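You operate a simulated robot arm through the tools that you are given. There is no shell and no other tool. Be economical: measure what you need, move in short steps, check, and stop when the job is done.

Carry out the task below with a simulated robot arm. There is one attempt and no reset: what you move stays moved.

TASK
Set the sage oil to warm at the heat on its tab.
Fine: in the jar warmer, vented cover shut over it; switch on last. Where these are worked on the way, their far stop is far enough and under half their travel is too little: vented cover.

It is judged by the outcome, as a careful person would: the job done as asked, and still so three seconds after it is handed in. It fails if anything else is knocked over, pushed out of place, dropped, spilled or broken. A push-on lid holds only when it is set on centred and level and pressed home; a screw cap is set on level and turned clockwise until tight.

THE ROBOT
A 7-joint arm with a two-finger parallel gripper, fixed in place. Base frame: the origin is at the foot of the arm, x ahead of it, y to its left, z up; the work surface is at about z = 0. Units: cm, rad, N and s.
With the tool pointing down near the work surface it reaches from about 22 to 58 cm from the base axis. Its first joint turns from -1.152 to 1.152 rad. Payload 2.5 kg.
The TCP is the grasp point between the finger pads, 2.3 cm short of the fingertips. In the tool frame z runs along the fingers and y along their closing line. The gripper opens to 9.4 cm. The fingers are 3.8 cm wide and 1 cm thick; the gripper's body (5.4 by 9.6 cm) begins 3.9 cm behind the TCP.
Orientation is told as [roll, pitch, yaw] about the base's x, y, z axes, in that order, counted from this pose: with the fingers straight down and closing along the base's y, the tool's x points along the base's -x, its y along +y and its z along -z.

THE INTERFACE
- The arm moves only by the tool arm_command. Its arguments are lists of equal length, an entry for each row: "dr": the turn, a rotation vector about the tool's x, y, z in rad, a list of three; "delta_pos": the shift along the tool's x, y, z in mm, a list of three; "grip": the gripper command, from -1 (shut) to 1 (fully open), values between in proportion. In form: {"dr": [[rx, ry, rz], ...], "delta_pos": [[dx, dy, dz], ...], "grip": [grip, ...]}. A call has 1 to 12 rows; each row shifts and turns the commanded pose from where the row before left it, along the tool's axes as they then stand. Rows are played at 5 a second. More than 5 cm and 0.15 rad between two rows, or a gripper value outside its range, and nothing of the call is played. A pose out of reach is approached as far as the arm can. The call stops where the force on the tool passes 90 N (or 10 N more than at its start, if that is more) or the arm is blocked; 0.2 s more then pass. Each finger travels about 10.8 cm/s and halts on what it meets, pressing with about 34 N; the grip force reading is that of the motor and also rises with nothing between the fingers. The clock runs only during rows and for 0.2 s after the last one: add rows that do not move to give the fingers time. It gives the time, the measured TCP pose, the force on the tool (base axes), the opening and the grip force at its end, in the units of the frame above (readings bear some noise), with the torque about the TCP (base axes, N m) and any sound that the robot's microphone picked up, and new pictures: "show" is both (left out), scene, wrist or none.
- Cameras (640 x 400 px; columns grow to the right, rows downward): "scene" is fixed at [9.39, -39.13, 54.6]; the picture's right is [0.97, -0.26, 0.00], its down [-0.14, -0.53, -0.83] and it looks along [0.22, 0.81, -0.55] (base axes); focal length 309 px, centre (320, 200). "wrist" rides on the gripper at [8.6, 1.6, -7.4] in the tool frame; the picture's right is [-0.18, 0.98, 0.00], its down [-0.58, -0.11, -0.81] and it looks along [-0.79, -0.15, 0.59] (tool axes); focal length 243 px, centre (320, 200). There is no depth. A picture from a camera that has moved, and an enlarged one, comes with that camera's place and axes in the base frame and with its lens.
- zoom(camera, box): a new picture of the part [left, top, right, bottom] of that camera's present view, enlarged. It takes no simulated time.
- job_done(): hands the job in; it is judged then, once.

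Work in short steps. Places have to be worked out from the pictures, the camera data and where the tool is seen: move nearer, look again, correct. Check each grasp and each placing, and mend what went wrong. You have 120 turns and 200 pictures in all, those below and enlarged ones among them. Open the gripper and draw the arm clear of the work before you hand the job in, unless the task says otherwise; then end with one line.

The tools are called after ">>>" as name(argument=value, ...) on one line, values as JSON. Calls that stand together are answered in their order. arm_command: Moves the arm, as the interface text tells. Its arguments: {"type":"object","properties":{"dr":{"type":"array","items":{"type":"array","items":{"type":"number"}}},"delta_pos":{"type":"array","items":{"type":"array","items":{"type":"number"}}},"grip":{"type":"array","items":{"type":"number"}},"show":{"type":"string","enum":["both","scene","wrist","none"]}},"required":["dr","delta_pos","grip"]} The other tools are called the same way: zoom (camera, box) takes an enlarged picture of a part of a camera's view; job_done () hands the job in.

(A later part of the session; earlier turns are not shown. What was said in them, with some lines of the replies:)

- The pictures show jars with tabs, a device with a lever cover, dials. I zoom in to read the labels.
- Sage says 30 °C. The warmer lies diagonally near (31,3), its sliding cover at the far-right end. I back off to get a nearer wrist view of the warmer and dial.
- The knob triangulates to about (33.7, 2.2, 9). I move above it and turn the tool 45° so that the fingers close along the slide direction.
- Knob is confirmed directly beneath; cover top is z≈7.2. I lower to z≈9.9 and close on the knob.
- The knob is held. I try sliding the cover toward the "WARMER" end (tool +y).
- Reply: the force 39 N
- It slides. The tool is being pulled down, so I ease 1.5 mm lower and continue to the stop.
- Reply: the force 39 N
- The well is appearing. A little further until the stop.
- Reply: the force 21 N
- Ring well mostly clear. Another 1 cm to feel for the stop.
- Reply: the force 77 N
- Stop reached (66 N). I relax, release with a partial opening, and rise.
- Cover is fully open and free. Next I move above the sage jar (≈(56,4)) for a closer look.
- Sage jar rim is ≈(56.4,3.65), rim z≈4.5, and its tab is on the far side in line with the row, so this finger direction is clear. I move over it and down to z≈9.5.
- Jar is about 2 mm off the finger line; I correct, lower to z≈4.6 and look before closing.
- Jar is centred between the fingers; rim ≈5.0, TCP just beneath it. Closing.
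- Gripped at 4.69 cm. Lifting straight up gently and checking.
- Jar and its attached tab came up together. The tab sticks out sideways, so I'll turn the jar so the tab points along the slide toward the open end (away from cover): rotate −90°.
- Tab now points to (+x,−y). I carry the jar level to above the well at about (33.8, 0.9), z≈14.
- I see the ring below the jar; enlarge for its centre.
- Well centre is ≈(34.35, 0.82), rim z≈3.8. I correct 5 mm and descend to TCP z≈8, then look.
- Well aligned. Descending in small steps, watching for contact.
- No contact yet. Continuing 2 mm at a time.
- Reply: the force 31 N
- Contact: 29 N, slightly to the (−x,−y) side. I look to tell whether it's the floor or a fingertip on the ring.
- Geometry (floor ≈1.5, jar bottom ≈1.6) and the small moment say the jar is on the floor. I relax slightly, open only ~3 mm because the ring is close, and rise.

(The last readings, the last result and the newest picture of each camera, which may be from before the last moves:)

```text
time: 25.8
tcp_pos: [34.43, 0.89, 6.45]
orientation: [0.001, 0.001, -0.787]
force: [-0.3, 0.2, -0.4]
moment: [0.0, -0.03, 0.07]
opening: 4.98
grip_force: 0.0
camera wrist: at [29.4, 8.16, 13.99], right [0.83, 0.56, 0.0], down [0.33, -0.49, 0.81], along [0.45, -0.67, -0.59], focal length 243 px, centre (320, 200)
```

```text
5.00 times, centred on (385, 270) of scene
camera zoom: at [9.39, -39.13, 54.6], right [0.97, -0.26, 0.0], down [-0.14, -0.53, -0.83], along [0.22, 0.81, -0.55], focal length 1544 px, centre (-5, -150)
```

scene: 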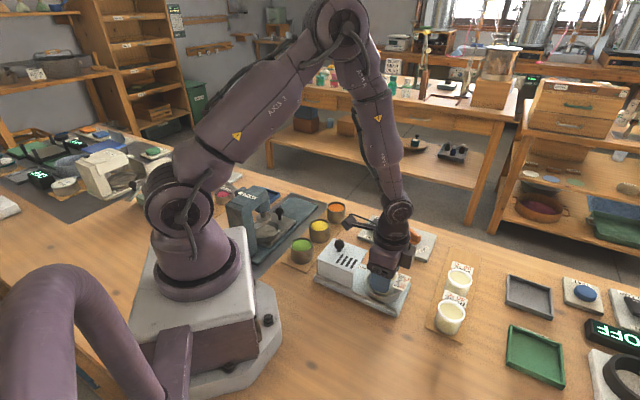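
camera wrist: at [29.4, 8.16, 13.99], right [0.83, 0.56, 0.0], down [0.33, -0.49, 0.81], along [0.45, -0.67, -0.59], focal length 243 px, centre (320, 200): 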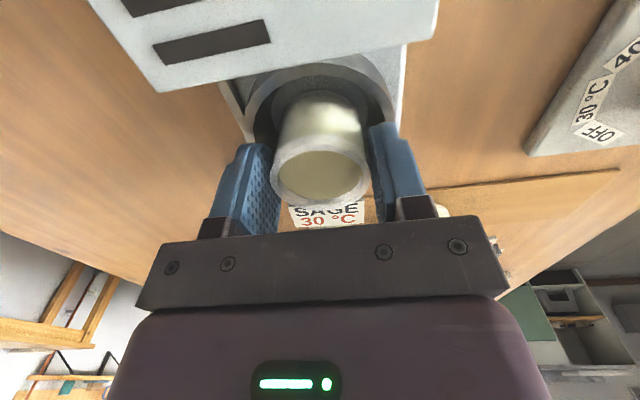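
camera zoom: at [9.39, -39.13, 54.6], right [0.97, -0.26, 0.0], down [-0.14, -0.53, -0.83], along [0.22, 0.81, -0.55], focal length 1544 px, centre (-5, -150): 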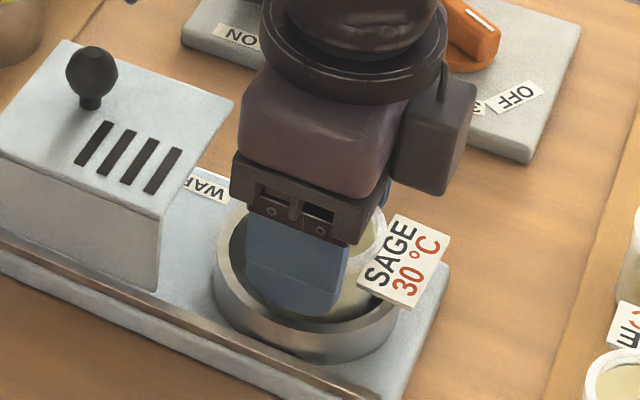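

Jar stands released in the well. I rise and move over to the cover's knob at (26.6, 9.35).

>>> arm_command(dr=[[0, 0, 0], [0, 0, 0], [0, 0, 0], [0, 0, 0], [0, 0, 0], [0, 0, 0]], delta_pos=[[0, 0, -20], [0, 0, -40], [0, 0, -40], [40, 2, 0], [40, 2, 0], [34.5, 0, 0]], grip=[0.2, 0.3, 0.3, 0.0, 0.0, 0.0])

>>> zoom(camera="scene", box=[310, 220, 430, 310])

```text
time: 27.2
tcp_pos: [26.58, 9.33, 16.55]
orientation: [0.002, 0.0, -0.788]
force: [0.1, 0.1, -1.0]
moment: [0.01, 0.0, -0.01]
opening: 4.72
grip_force: 0.0
camera wrist: at [21.54, 16.51, 24.04], right [0.83, 0.56, 0.0], down [0.33, -0.49, 0.81], along [0.45, -0.67, -0.59], focal length 243 px, centre (320, 200)
```

scene: 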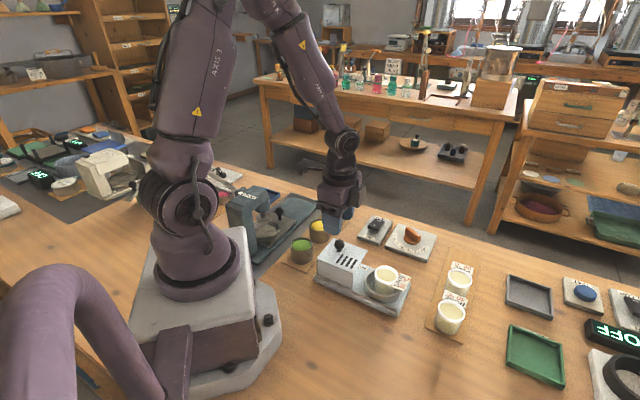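
wrist: 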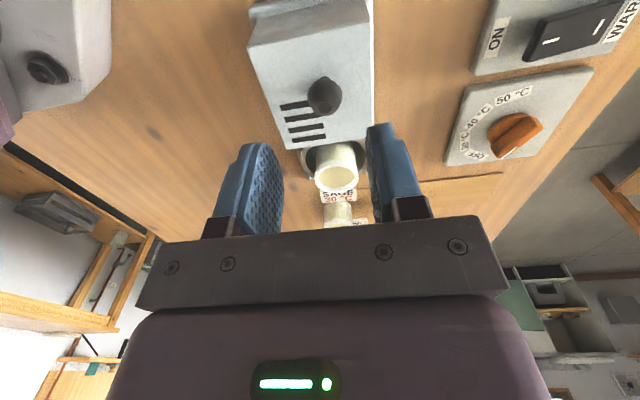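

```text
4.44 times, centred on (370, 265) of scene
camera zoom: at [9.39, -39.13, 54.6], right [0.97, -0.26, 0.0], down [-0.14, -0.53, -0.83], along [0.22, 0.81, -0.55], focal length 1373 px, centre (98, -89)
```

zoom: 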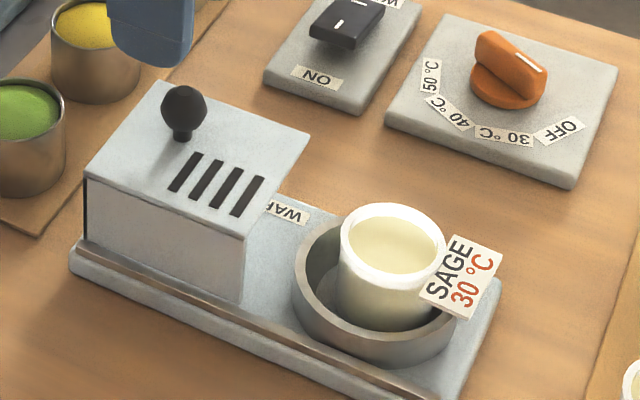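

Jar is upright and centred in the ring. Knob is under the tool; lower and grip it.

>>> arm_command(dr=[[0, 0, 0], [0, 0, 0], [0, 0, 0], [0, 0, 0], [0, 0, 0], [0, 0, 0]], delta_pos=[[0, 0, 34], [0, 0, 34], [0, 0, 0], [0, 0, 0], [0, 0, 0], [0, 0, 0]], grip=[0, 0, -0.3, -1, -1, -1], show="wrist")

```text
time: 28.6
tcp_pos: [26.82, 9.48, 9.51]
orientation: [0.006, -0.004, -0.787]
force: [20.0, 20.1, -28.4]
moment: [0.07, -0.12, 0.03]
opening: 2.34
grip_force: 44.9
camera wrist: at [21.7, 16.64, 17.13], right [0.83, 0.56, 0.01], down [0.33, -0.49, 0.81], along [0.46, -0.66, -0.59], focal length 243 px, centre (320, 200)
```

wrist: 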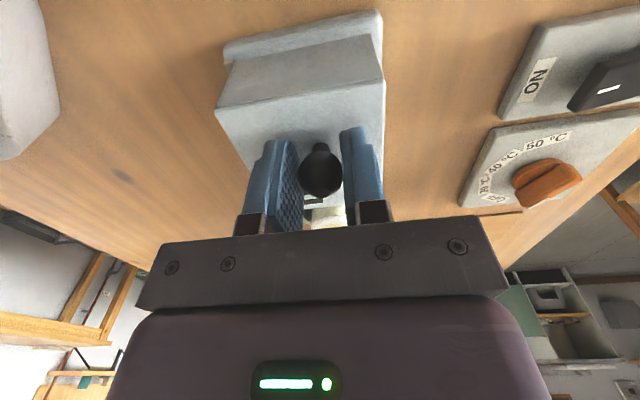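

Held; I relieve the side load (+2.5 mm y, +1 mm down) and slide the cover 4 cm back toward the jar, then check.

>>> arm_command(dr=[[0, 0, 0], [0, 0, 0], [0, 0, 0], [0, 0, 0], [0, 0, 0], [0, 0, 0]], delta_pos=[[0, 2.5, 1], [-10, 0, 0], [-10, 0, 0], [-10, 0, 0], [-10, 0, 0], [0, 0, 0]], grip=[-1, -1, -1, -1, -1, -1], show="none")

>>> zoom(camera="scene", box=[310, 220, 430, 310])

```text
time: 30.0
tcp_pos: [29.51, 6.57, 9.62]
orientation: [0.001, -0.001, -0.787]
force: [0.2, 1.3, 33.5]
moment: [0.29, 0.31, -0.12]
opening: 2.34
grip_force: 45.0
```

```text
4.44 times, centred on (370, 265) of scene
camera zoom: at [9.38, -39.13, 54.6], right [0.97, -0.26, 0.0], down [-0.14, -0.53, -0.83], along [0.22, 0.81, -0.55], focal length 1373 px, centre (98, -89)
```

zoom: 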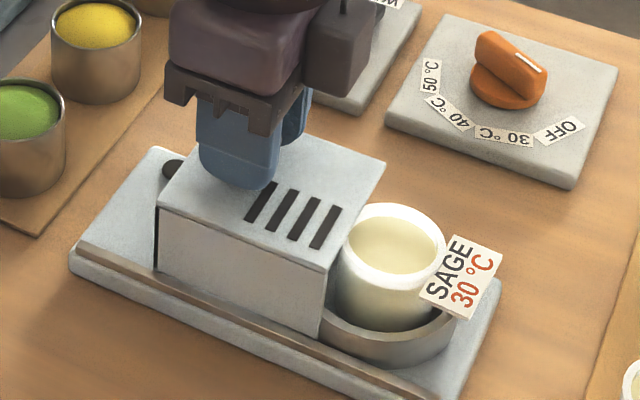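

The cover passes over the ring freely. Another 3 cm.

>>> arm_command(dr=[[0, 0, 0], [0, 0, 0], [0, 0, 0], [0, 0, 0], [0, 0, 0]], delta_pos=[[0, 0, -0.7], [-10, 0, 0], [-10, 0, 0], [-10, 0, 0], [0, 0, 0]], grip=[-1, -1, -1, -1, -1], show="none")

>>> zoom(camera="scene", box=[310, 220, 430, 310])

```text
time: 31.2
tcp_pos: [31.68, 4.52, 9.54]
orientation: [-0.001, 0.002, -0.785]
force: [6.9, 6.0, -6.3]
moment: [-0.04, -0.12, 0.06]
opening: 2.32
grip_force: 45.0
```

```text
4.44 times, centred on (370, 265) of scene
camera zoom: at [9.4, -39.13, 54.6], right [0.97, -0.26, 0.0], down [-0.14, -0.53, -0.83], along [0.22, 0.81, -0.55], focal length 1373 px, centre (98, -89)
```

zoom: 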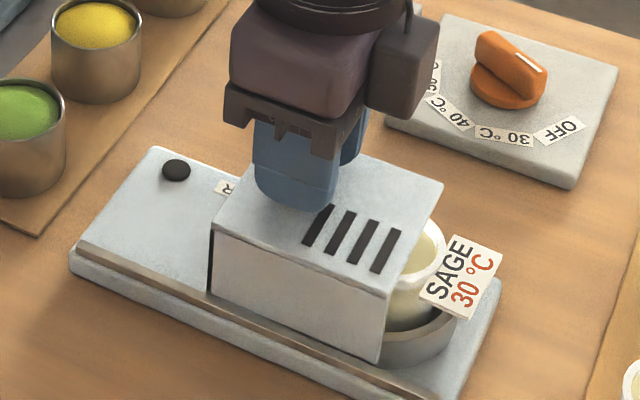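

Going in without touching the jar. The last ~3 cm to the closed stop.

>>> arm_command(dr=[[0, 0, 0], [0, 0, 0], [0, 0, 0], [0, 0, 0], [0, 0, 0]], delta_pos=[[-9, 0, 0], [-9, 0, 0], [-6, 0, 0], [-6, 0, 0], [0, 0, 0]], grip=[-1, -1, -1, -1, -1], show="none")

>>> zoom(camera="scene", box=[310, 220, 430, 310])

```text
time: 32.4
tcp_pos: [33.62, 2.45, 9.48]
orientation: [-0.002, 0.003, -0.787]
force: [-1.8, 17.4, -9.4]
moment: [-0.27, -0.33, 0.0]
opening: 2.33
grip_force: 44.8
```

```text
4.44 times, centred on (370, 265) of scene
camera zoom: at [9.4, -39.13, 54.6], right [0.97, -0.26, 0.0], down [-0.14, -0.53, -0.83], along [0.22, 0.81, -0.55], focal length 1373 px, centre (98, -89)
```

zoom: 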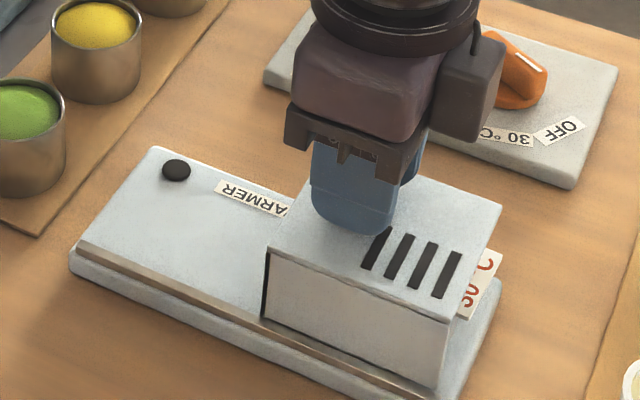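

Label shows the same "ARMER" as at the start, so nearly shut. I push 6 mm more to confirm the stop.

>>> arm_command(dr=[[0, 0, 0], [0, 0, 0], [0, 0, 0]], delta_pos=[[-3, 0, 0], [-3, 0, 0], [0, 0, 0]], grip=[-1, -1, -1], show="none")

```text
time: 33.2
tcp_pos: [33.93, 2.27, 9.55]
orientation: [-0.005, 0.011, -0.781]
force: [-26.0, 29.6, 7.1]
moment: [0.26, 0.2, 0.03]
opening: 2.33
grip_force: 45.3
```

Firm stop reached: cover shut. I relax, release, rise, and move over the dial (~(48,14)).

>>> arm_command(dr=[[0, 0, 0], [0, 0, 0], [0, 0, 0], [0, 0, 0], [0, 0, 0], [0, 0, 0], [0, 0, 0], [0, 0, 0], [0, 0, 0], [0, 0, 0]], delta_pos=[[4, 0, 0], [0, 0, 0], [0, 0, 0], [0, 0, -40], [0, 0, -40], [-5, 45, 0], [-5, 45, 0], [-5, 45, 0], [-5, 45, 0], [0, 0, 0]], grip=[-1, 0, 0, 0, 0, 0, 0, 0.4, 0.4, 0.4])

>>> zoom(camera="wrist", box=[220, 0, 420, 130])

>>> zoom(camera="scene", box=[310, 190, 450, 310])

```text
time: 35.4
tcp_pos: [48.18, 13.58, 17.74]
orientation: [0.001, 0.0, -0.788]
force: [-0.6, 0.2, 0.5]
moment: [0.03, 0.02, 0.02]
opening: 6.57
grip_force: 0.0
camera wrist: at [43.16, 20.78, 25.22], right [0.83, 0.56, 0.0], down [0.33, -0.49, 0.81], along [0.45, -0.67, -0.59], focal length 243 px, centre (320, 200)
```

scene: 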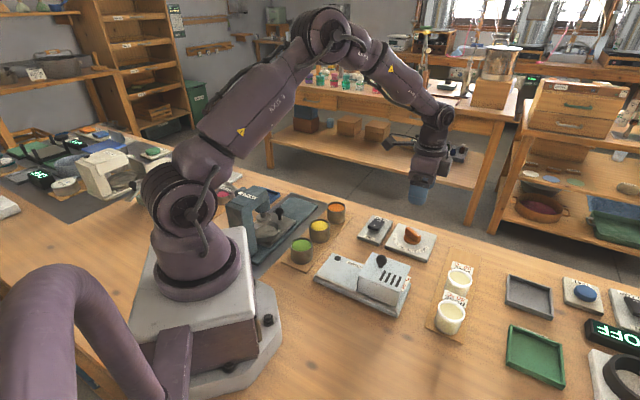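
wrist: 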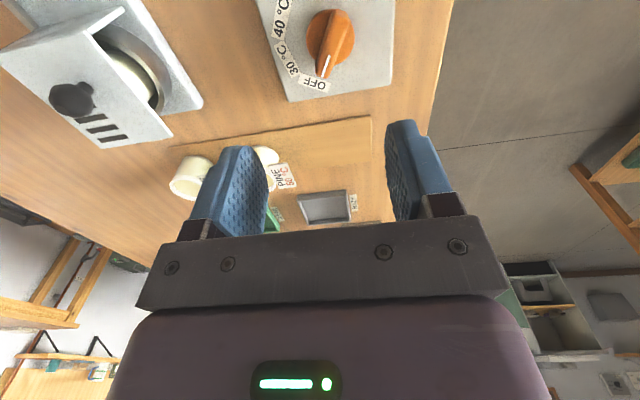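

```text
3.08 times, centred on (320, 65) of wrist
camera zoom: at [43.16, 20.78, 25.22], right [0.83, 0.56, 0.0], down [0.33, -0.49, 0.81], along [0.45, -0.67, -0.59], focal length 746 px, centre (320, 615)
```

zoom: 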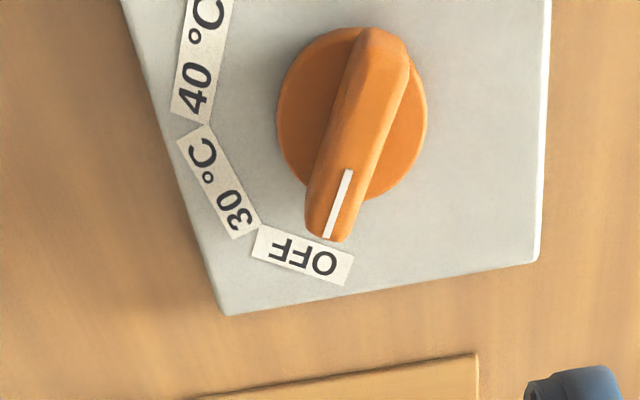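

```text
3.33 times, centred on (380, 250) of scene
camera zoom: at [9.4, -39.13, 54.6], right [0.97, -0.26, 0.0], down [-0.14, -0.53, -0.83], along [0.22, 0.81, -0.55], focal length 1029 px, centre (120, 33)
```

zoom: 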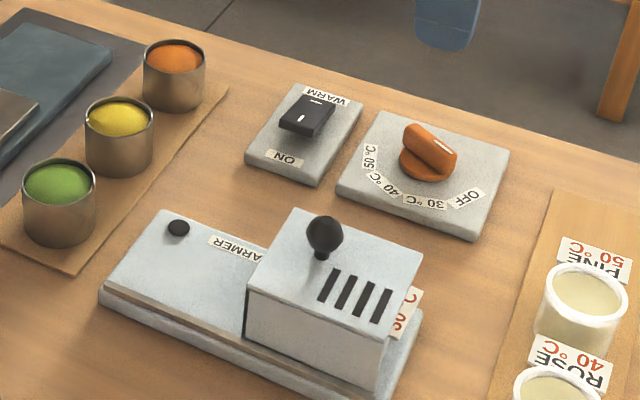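

Dial pointer is at OFF; 30 °C is one step (~45°) clockwise. Axis ≈(48.6,14.2). I align the fingers across the handle (yaw ≈ −1.25) and go down to z≈9 to look.

>>> arm_command(dr=[[0, 0, 0], [0, 0, 0.115], [0, 0, 0.115], [0, 0, 0.115], [0, 0, 0.115], [0, 0, 0], [0, 0, 0], [0, 0, 0]], delta_pos=[[1.4, 7.4, 0], [0, 0, 0], [0, 0, 0], [0, 0, 0], [0, 0, 0], [0, 0, 40], [0, 0, 40], [0, 0, 0]], grip=[0, 0, 0, 0, 0, 0, 0, 0])

>>> zoom(camera="wrist", box=[210, 20, 430, 200])

>>> zoom(camera="scene", box=[350, 170, 470, 270])

```text
time: 37.2
tcp_pos: [48.44, 14.01, 9.7]
orientation: [0.0, -0.001, -1.25]
force: [-0.6, -1.1, -1.0]
moment: [0.02, 0.01, -0.01]
opening: 4.7
grip_force: 0.1
camera wrist: at [47.3, 22.77, 17.18], right [0.99, 0.14, 0.0], down [0.08, -0.59, 0.81], along [0.11, -0.8, -0.59], focal length 243 px, centre (320, 200)
```

scene: 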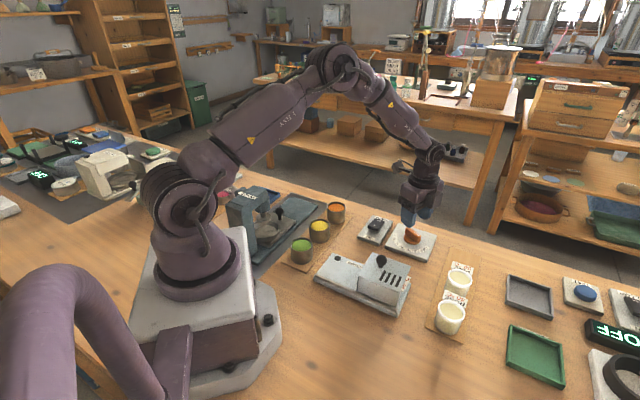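
wrist: 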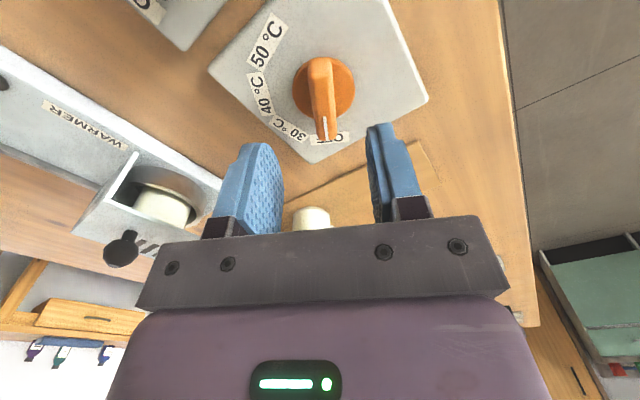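

```text
2.22 times, centred on (320, 110) of wrist
camera zoom: at [47.3, 22.77, 17.18], right [0.99, 0.14, 0.0], down [0.08, -0.59, 0.81], along [0.11, -0.8, -0.59], focal length 539 px, centre (320, 400)
```

zoom: 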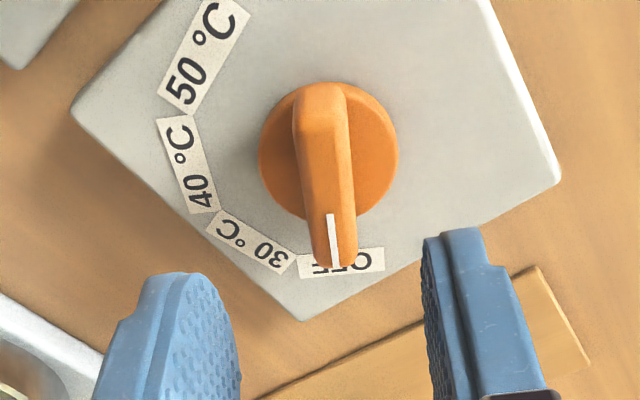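

```text
4.00 times, centred on (410, 220) of scene
camera zoom: at [9.39, -39.13, 54.6], right [0.97, -0.26, 0.0], down [-0.14, -0.53, -0.83], along [0.22, 0.81, -0.55], focal length 1235 px, centre (-40, 120)
```

zoom: 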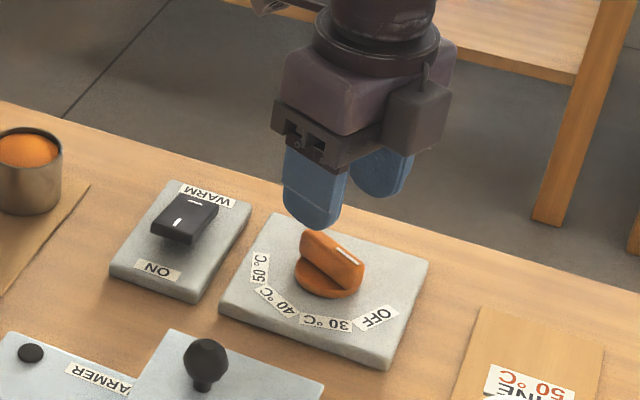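

Handle runs at about −76°, axis ≈(48.65,14.4). Small correction, lower to z≈5.1 and close on the handle.

>>> arm_command(dr=[[0, 0, 0], [0, 0, 0.07], [0, 0, 0], [0, 0, 0], [0, 0, 0], [0, 0, 0], [0, 0, 0]], delta_pos=[[3.2, 3.2, 0], [0, 0, 23], [0, 0, 23], [0, 0, 0], [0, 0, 0], [0, 0, 0], [0, 0, 0]], grip=[0, 0, 0, -0.4, -1, -1, -1])

>>> zoom(camera="scene", box=[350, 170, 470, 270])

```text
time: 38.8
tcp_pos: [48.65, 14.69, 5.15]
orientation: [-0.004, 0.0, -1.316]
force: [-12.9, -2.5, 5.2]
moment: [0.29, 0.17, -0.08]
opening: 1.36
grip_force: 44.5
camera wrist: at [48.07, 23.34, 12.62], right [1.0, 0.07, 0.0], down [0.04, -0.59, 0.81], along [0.05, -0.8, -0.59], focal length 243 px, centre (320, 200)
```

scene: 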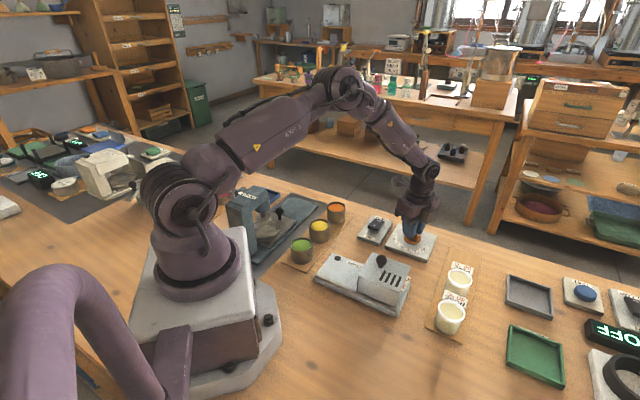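
wrist: 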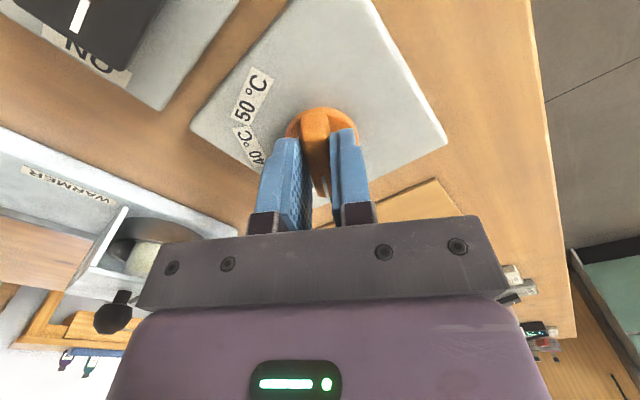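

```text
4.00 times, centred on (410, 220) of scene
camera zoom: at [9.39, -39.13, 54.6], right [0.97, -0.26, 0.0], down [-0.14, -0.53, -0.83], along [0.22, 0.81, -0.55], focal length 1235 px, centre (-40, 120)
```

zoom: 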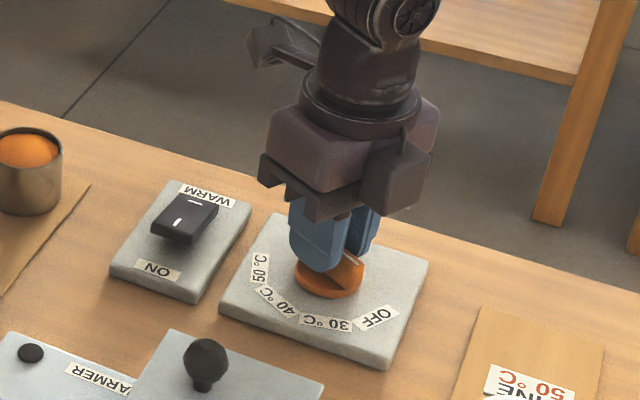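

Handle gripped (1.36 cm) about on its axis. I turn it clockwise ~45°.

>>> arm_command(dr=[[0, 0, 0.1], [0, 0, 0.1], [0, 0, 0.1], [0, 0, 0.1], [0, 0, 0.1], [0, 0, 0.1], [0, 0, 0.1], [0, 0, 0.07], [0, 0, 0]], delta_pos=[[0, 0, 0], [0, 0, 0], [0, 0, 0], [0, 0, 0], [0, 0, 0], [0, 0, 0], [0, 0, 0], [0, 0, 0], [0, 0, 0]], grip=[-1, -1, -1, -1, -1, -1, -1, -1, -1])

>>> zoom(camera="scene", box=[370, 200, 450, 270])

```text
time: 40.8
tcp_pos: [49.05, 14.56, 5.05]
orientation: [0.01, 0.007, -2.089]
force: [35.2, 2.9, -18.3]
moment: [-0.16, 0.07, 0.09]
opening: 1.38
grip_force: 44.7
camera wrist: at [54.57, 21.22, 12.69], right [0.76, -0.65, 0.01], down [-0.39, -0.45, 0.8], along [-0.52, -0.61, -0.6], focal length 243 px, centre (320, 200)
```

scene: 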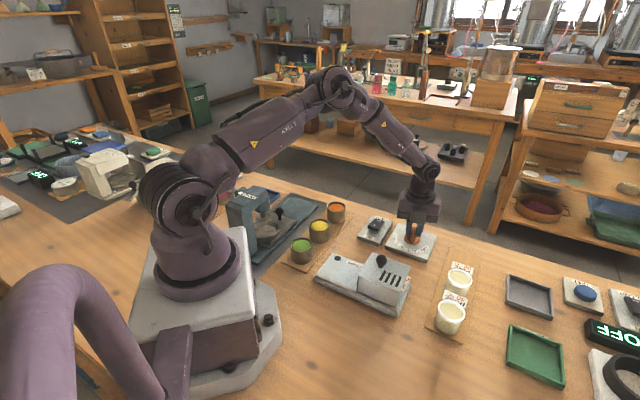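
wrist: 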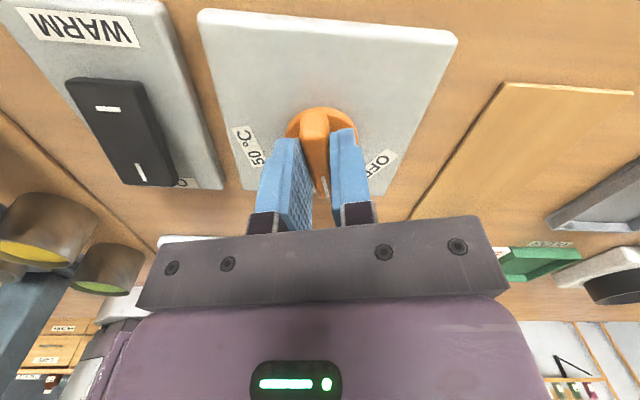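

```text
5.71 times, centred on (410, 235) of scene
camera zoom: at [9.4, -39.13, 54.6], right [0.97, -0.26, 0.0], down [-0.14, -0.53, -0.83], along [0.22, 0.81, -0.55], focal length 1765 px, centre (-194, 0)
```

zoom: 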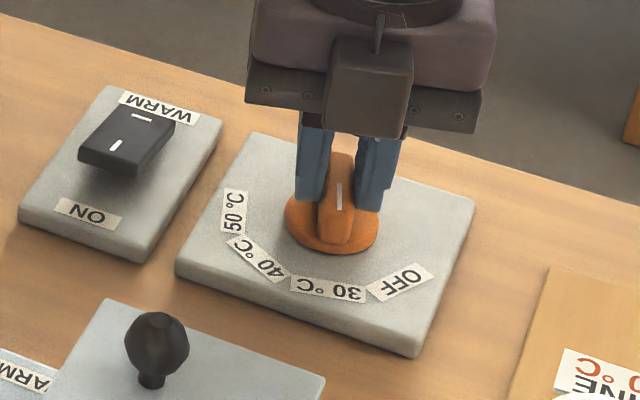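

It points toward 30 °C. I relieve the side load, release, rise and check the pointer.

>>> arm_command(dr=[[0, 0, 0], [0, 0, 0], [0, 0, 0], [0, 0, 0], [0, 0, 0], [0, 0, 0], [0, 0, 0]], delta_pos=[[1, 4, 0], [0, 0, 0], [0, 0, 0], [0, 0, 0], [0, 0, -35], [0, 0, -35], [0, 0, 0]], grip=[-1, -1, -0.2, -0.2, 0, 0, 0])

>>> zoom(camera="scene", box=[370, 200, 450, 270])

>>> zoom(camera="wrist", box=[210, 0, 430, 180])

```text
time: 42.4
tcp_pos: [49.25, 14.58, 12.03]
orientation: [0.0, 0.001, -2.087]
force: [0.2, -0.3, 1.0]
moment: [-0.02, 0.0, 0.0]
opening: 4.69
grip_force: 0.1
camera wrist: at [54.8, 21.21, 19.6], right [0.76, -0.65, 0.0], down [-0.38, -0.45, 0.81], along [-0.52, -0.62, -0.59], focal length 243 px, centre (320, 200)
```

scene: 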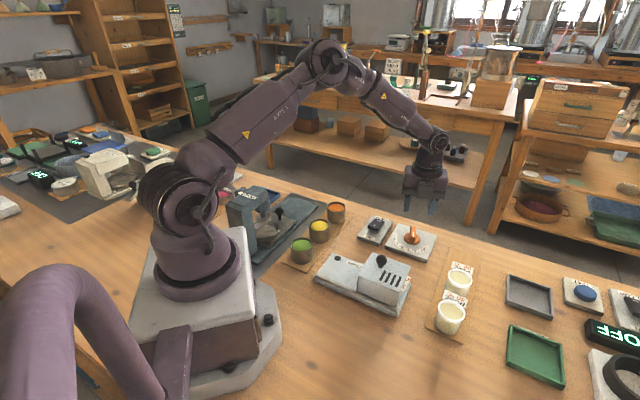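
wrist: 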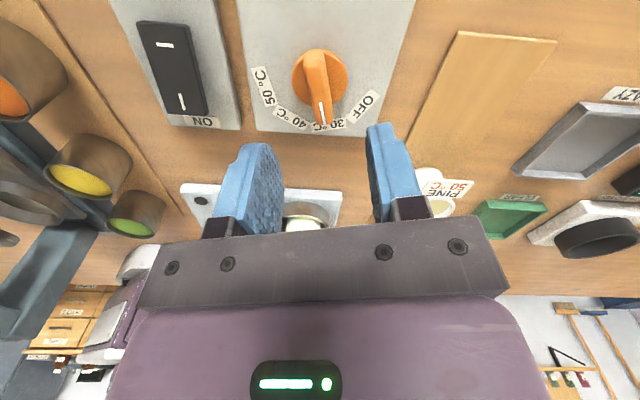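

```text
5.71 times, centred on (410, 235) of scene
camera zoom: at [9.39, -39.13, 54.6], right [0.97, -0.26, 0.0], down [-0.14, -0.53, -0.83], along [0.22, 0.81, -0.55], focal length 1765 px, centre (-194, 0)
```

zoom: 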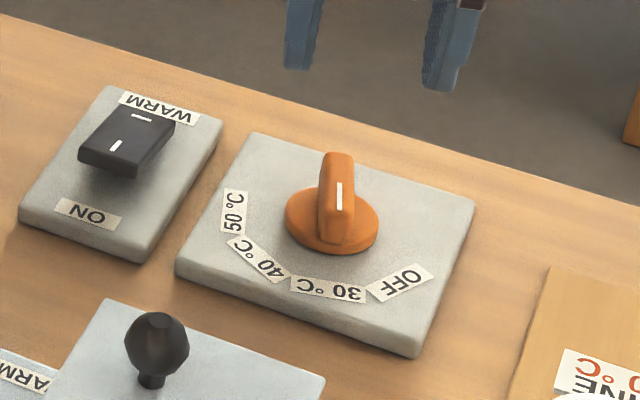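

```text
2.22 times, centred on (320, 90) of wrist
camera zoom: at [54.8, 21.21, 19.6], right [0.76, -0.65, 0.0], down [-0.38, -0.45, 0.81], along [-0.52, -0.62, -0.59], focal length 539 px, centre (320, 444)
```

zoom: 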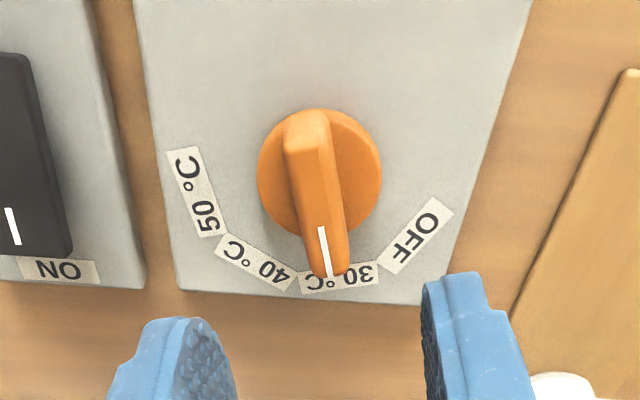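

Pointer lines up exactly with 30 °C. Now the WARM switch: the "|" end near ON is raised and needs pressing, at ≈(40.6,20.1). I rotate back to yaw −0.785 and close the fingers.

>>> arm_command(dr=[[0, 0, -0.13], [0, 0, -0.13], [0, 0, -0.13], [0, 0, -0.13], [0, 0, -0.13], [0, 0, -0.13], [0, 0, -0.13], [0, 0, -0.13], [0, 0, -0.13], [0, 0, -0.13], [0, 0, 0]], delta_pos=[[0, 0, -10], [0, 0, -10], [0, 0, 0], [0, 0, 0], [0, 0, 0], [0, 0, 0], [0, 0, 0], [0, 0, 0], [0, 0, 0], [0, 0, 0], [0, 0, 0]], grip=[0, 0, 0, 0, 0, 0, 0, 0, -1, -1, -1], show="none")

```text
time: 44.8
tcp_pos: [49.14, 14.5, 14.02]
orientation: [-0.001, 0.0, -0.787]
force: [-0.1, 0.4, 0.3]
moment: [0.0, 0.02, 0.0]
opening: 0.0
grip_force: 33.6
```

Move over the switch's ON end and look.

>>> arm_command(dr=[[0, 0, 0], [0, 0, 0], [0, 0, 0], [0, 0, 0]], delta_pos=[[33, -7, 0], [33, -7, 0], [33.5, -6.5, 0], [0, 0, 20]], grip=[-1, -1, -1, -1])

>>> zoom(camera="wrist", box=[210, 0, 430, 180])

>>> zoom(camera="scene", box=[340, 190, 420, 260])

```text
time: 45.8
tcp_pos: [40.75, 19.96, 11.89]
orientation: [0.001, 0.0, -0.787]
force: [0.9, -0.3, -0.8]
moment: [0.0, -0.01, -0.02]
opening: 0.0
grip_force: 34.2
camera wrist: at [35.63, 27.24, 19.51], right [0.83, 0.56, 0.0], down [0.33, -0.49, 0.81], along [0.45, -0.67, -0.59], focal length 243 px, centre (320, 200)
```

scene: 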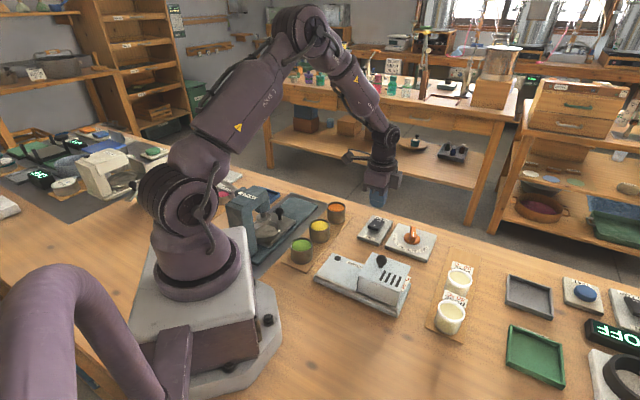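
wrist: 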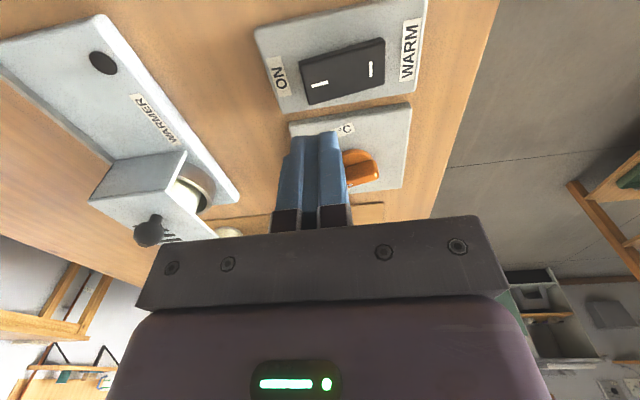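

```text
2.22 times, centred on (320, 90) of wrist
camera zoom: at [35.63, 27.24, 19.51], right [0.83, 0.56, 0.0], down [0.33, -0.49, 0.81], along [0.45, -0.67, -0.59], focal length 539 px, centre (320, 444)
```

zoom: 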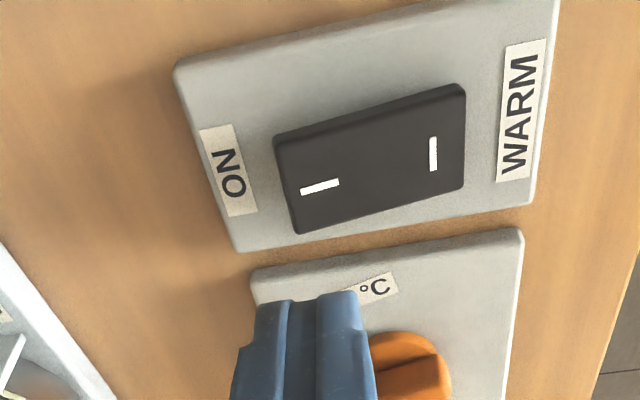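

```text
5.71 times, centred on (380, 225) of scene
camera zoom: at [9.39, -39.13, 54.6], right [0.97, -0.26, 0.0], down [-0.14, -0.53, -0.83], along [0.22, 0.81, -0.55], focal length 1765 px, centre (-23, 57)
```

zoom: 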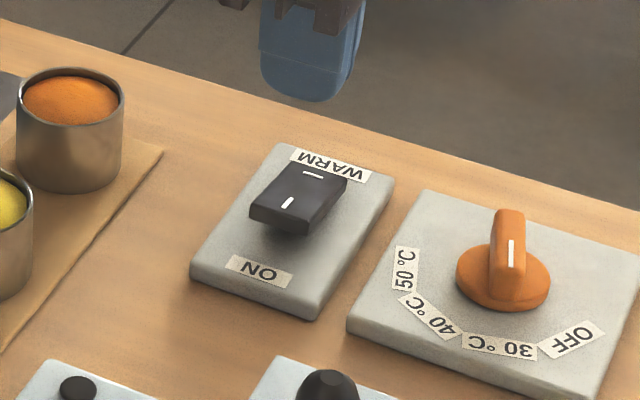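

TCP is nearly over the "|" mark. Shift 4 mm toward the ON end, descend to z≈6.8, then small steps.

>>> arm_command(dr=[[0, 0, 0], [0, 0, 0], [0, 0, 0], [0, 0, 0], [0, 0, 0], [0, 0, 0]], delta_pos=[[1, -4, 25], [0, 0, 25], [0, 0, 3], [0, 0, 3], [0, 0, 2], [0, 0, 0]], grip=[-1, -1, -1, -1, -1, -1], show="none")

>>> zoom(camera="scene", box=[340, 190, 420, 260])

```text
time: 47.2
tcp_pos: [40.23, 19.85, 6.1]
orientation: [0.001, 0.0, -0.788]
force: [-0.1, 0.0, 0.0]
moment: [0.03, 0.01, 0.03]
opening: 0.0
grip_force: 33.7
```

```text
5.71 times, centred on (380, 225) of scene
camera zoom: at [9.39, -39.13, 54.6], right [0.97, -0.26, 0.0], down [-0.14, -0.53, -0.83], along [0.22, 0.81, -0.55], focal length 1765 px, centre (-23, 57)
```

zoom: 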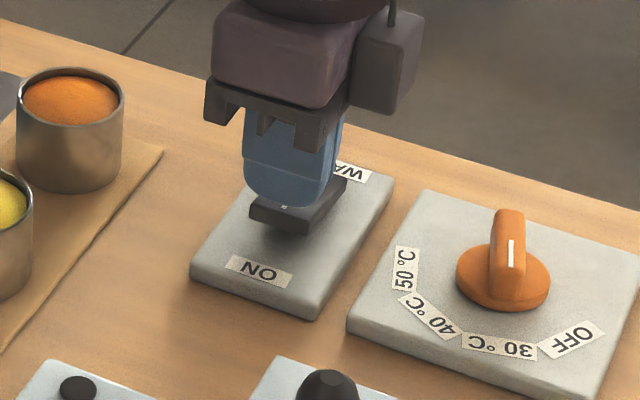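

Tip is just above the mark. Pressing on in 2–3 mm steps.

>>> arm_command(dr=[[0, 0, 0], [0, 0, 0], [0, 0, 0], [0, 0, 0], [0, 0, 0]], delta_pos=[[0, 0, 3], [0, 0, 2], [0, 0, 2], [0, 0, 2], [0, 0, 0]], grip=[-1, -1, -1, -1, -1], show="none")

>>> zoom(camera="scene", box=[340, 190, 420, 260])

```text
time: 48.4
tcp_pos: [40.32, 19.87, 5.32]
orientation: [0.001, 0.0, -0.786]
force: [-1.1, -0.5, 1.3]
moment: [0.01, 0.02, 0.0]
opening: 0.0
grip_force: 33.8
```

```text
5.71 times, centred on (380, 225) of scene
camera zoom: at [9.39, -39.13, 54.6], right [0.97, -0.26, 0.0], down [-0.14, -0.53, -0.83], along [0.22, 0.81, -0.55], focal length 1765 px, centre (-23, 57)
```

zoom: 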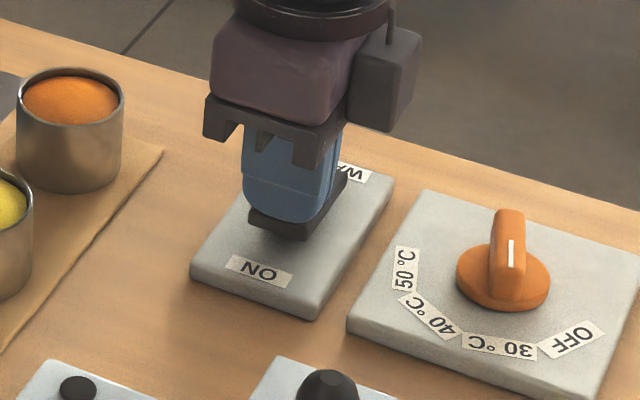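

Contact beginning; continue.

>>> arm_command(dr=[[0, 0, 0], [0, 0, 0], [0, 0, 0], [0, 0, 0], [0, 0, 0]], delta_pos=[[0, 0, 2], [0, 0, 2], [0, 0, 2], [0, 0, 2], [0, 0, 0]], grip=[-1, -1, -1, -1, -1], show="none")

>>> zoom(camera="scene", box=[340, 190, 420, 260])

```text
time: 49.6
tcp_pos: [40.43, 19.85, 4.81]
orientation: [-0.001, 0.002, -0.785]
force: [-27.2, -13.6, 63.7]
moment: [0.05, 0.16, 0.09]
opening: 0.0
grip_force: 34.3
```

```text
5.71 times, centred on (380, 225) of scene
camera zoom: at [9.37, -39.14, 54.6], right [0.97, -0.26, 0.0], down [-0.14, -0.53, -0.84], along [0.22, 0.81, -0.55], focal length 1765 px, centre (-23, 57)
```

zoom: 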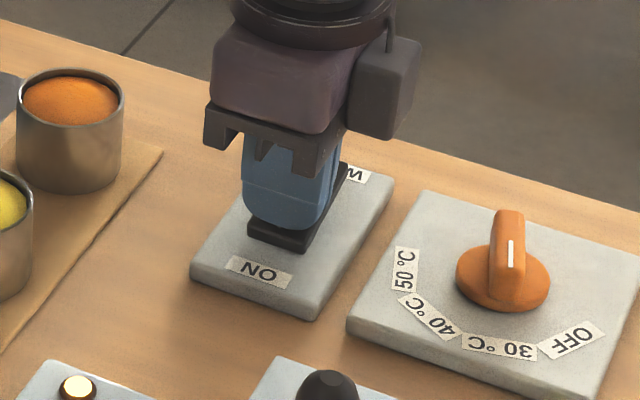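

The warmer's lamp has lit up, so the rocker has flipped. I raise the tool straight up, open the gripper and check everything.

>>> arm_command(dr=[[0, 0, 0], [0, 0, 0], [0, 0, 0], [0, 0, 0], [0, 0, 0], [0, 0, 0], [0, 0, 0]], delta_pos=[[0, 0, -10], [0, 0, -40], [0, 0, -45], [0, 0, -45], [0, 0, 0], [0, 0, 0], [0, 0, 0]], grip=[-1, -1, -1, 0, 1, 1, 1])

>>> zoom(camera="scene", box=[290, 190, 450, 320])

>>> zoom(camera="wrist", box=[60, 0, 460, 250])

```text
time: 51.2
tcp_pos: [40.42, 19.69, 18.43]
orientation: [0.0, 0.001, -0.788]
force: [0.0, 0.3, -0.8]
moment: [0.0, 0.01, -0.04]
opening: 9.41
grip_force: 0.0
camera wrist: at [35.34, 27.0, 26.03], right [0.83, 0.56, 0.0], down [0.33, -0.49, 0.81], along [0.45, -0.67, -0.59], focal length 243 px, centre (320, 200)
```

scene: 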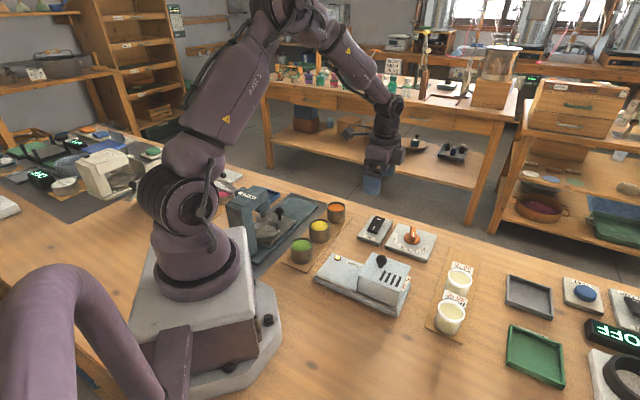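
wrist: 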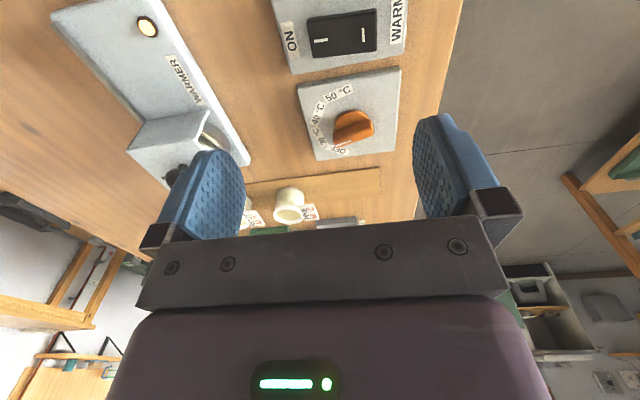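

```text
3.08 times, centred on (370, 255) of scene
camera zoom: at [9.39, -39.13, 54.6], right [0.97, -0.26, 0.0], down [-0.14, -0.53, -0.83], along [0.22, 0.81, -0.55], focal length 950 px, centre (166, 31)
```

zoom: 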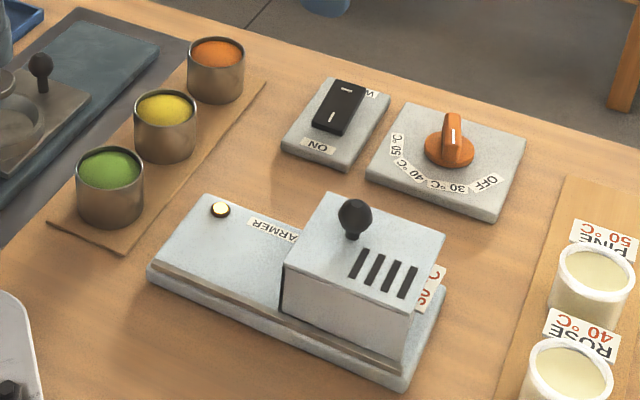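

```text
1.60 times, centred on (260, 125) of wrist
camera zoom: at [35.34, 27.0, 26.03], right [0.83, 0.56, 0.0], down [0.33, -0.49, 0.81], along [0.45, -0.67, -0.59], focal length 388 px, centre (416, 320)
```

zoom: 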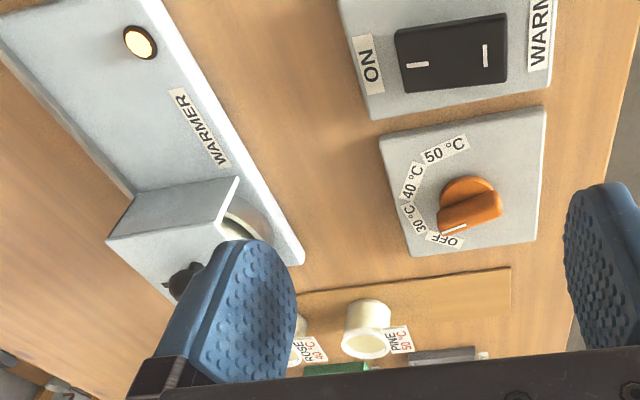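

The lamp is lit, the cover is shut, the dial is at 30 °C, and the arm is open and clear. Handing in.

>>> job_done()

```text
The job is handed in.
```

The sage oil is in the jar warmer with the vented cover shut over it and the dial at 30 °C; the switch went on last, the warmer's lamp is lit, and I've handed the job in.
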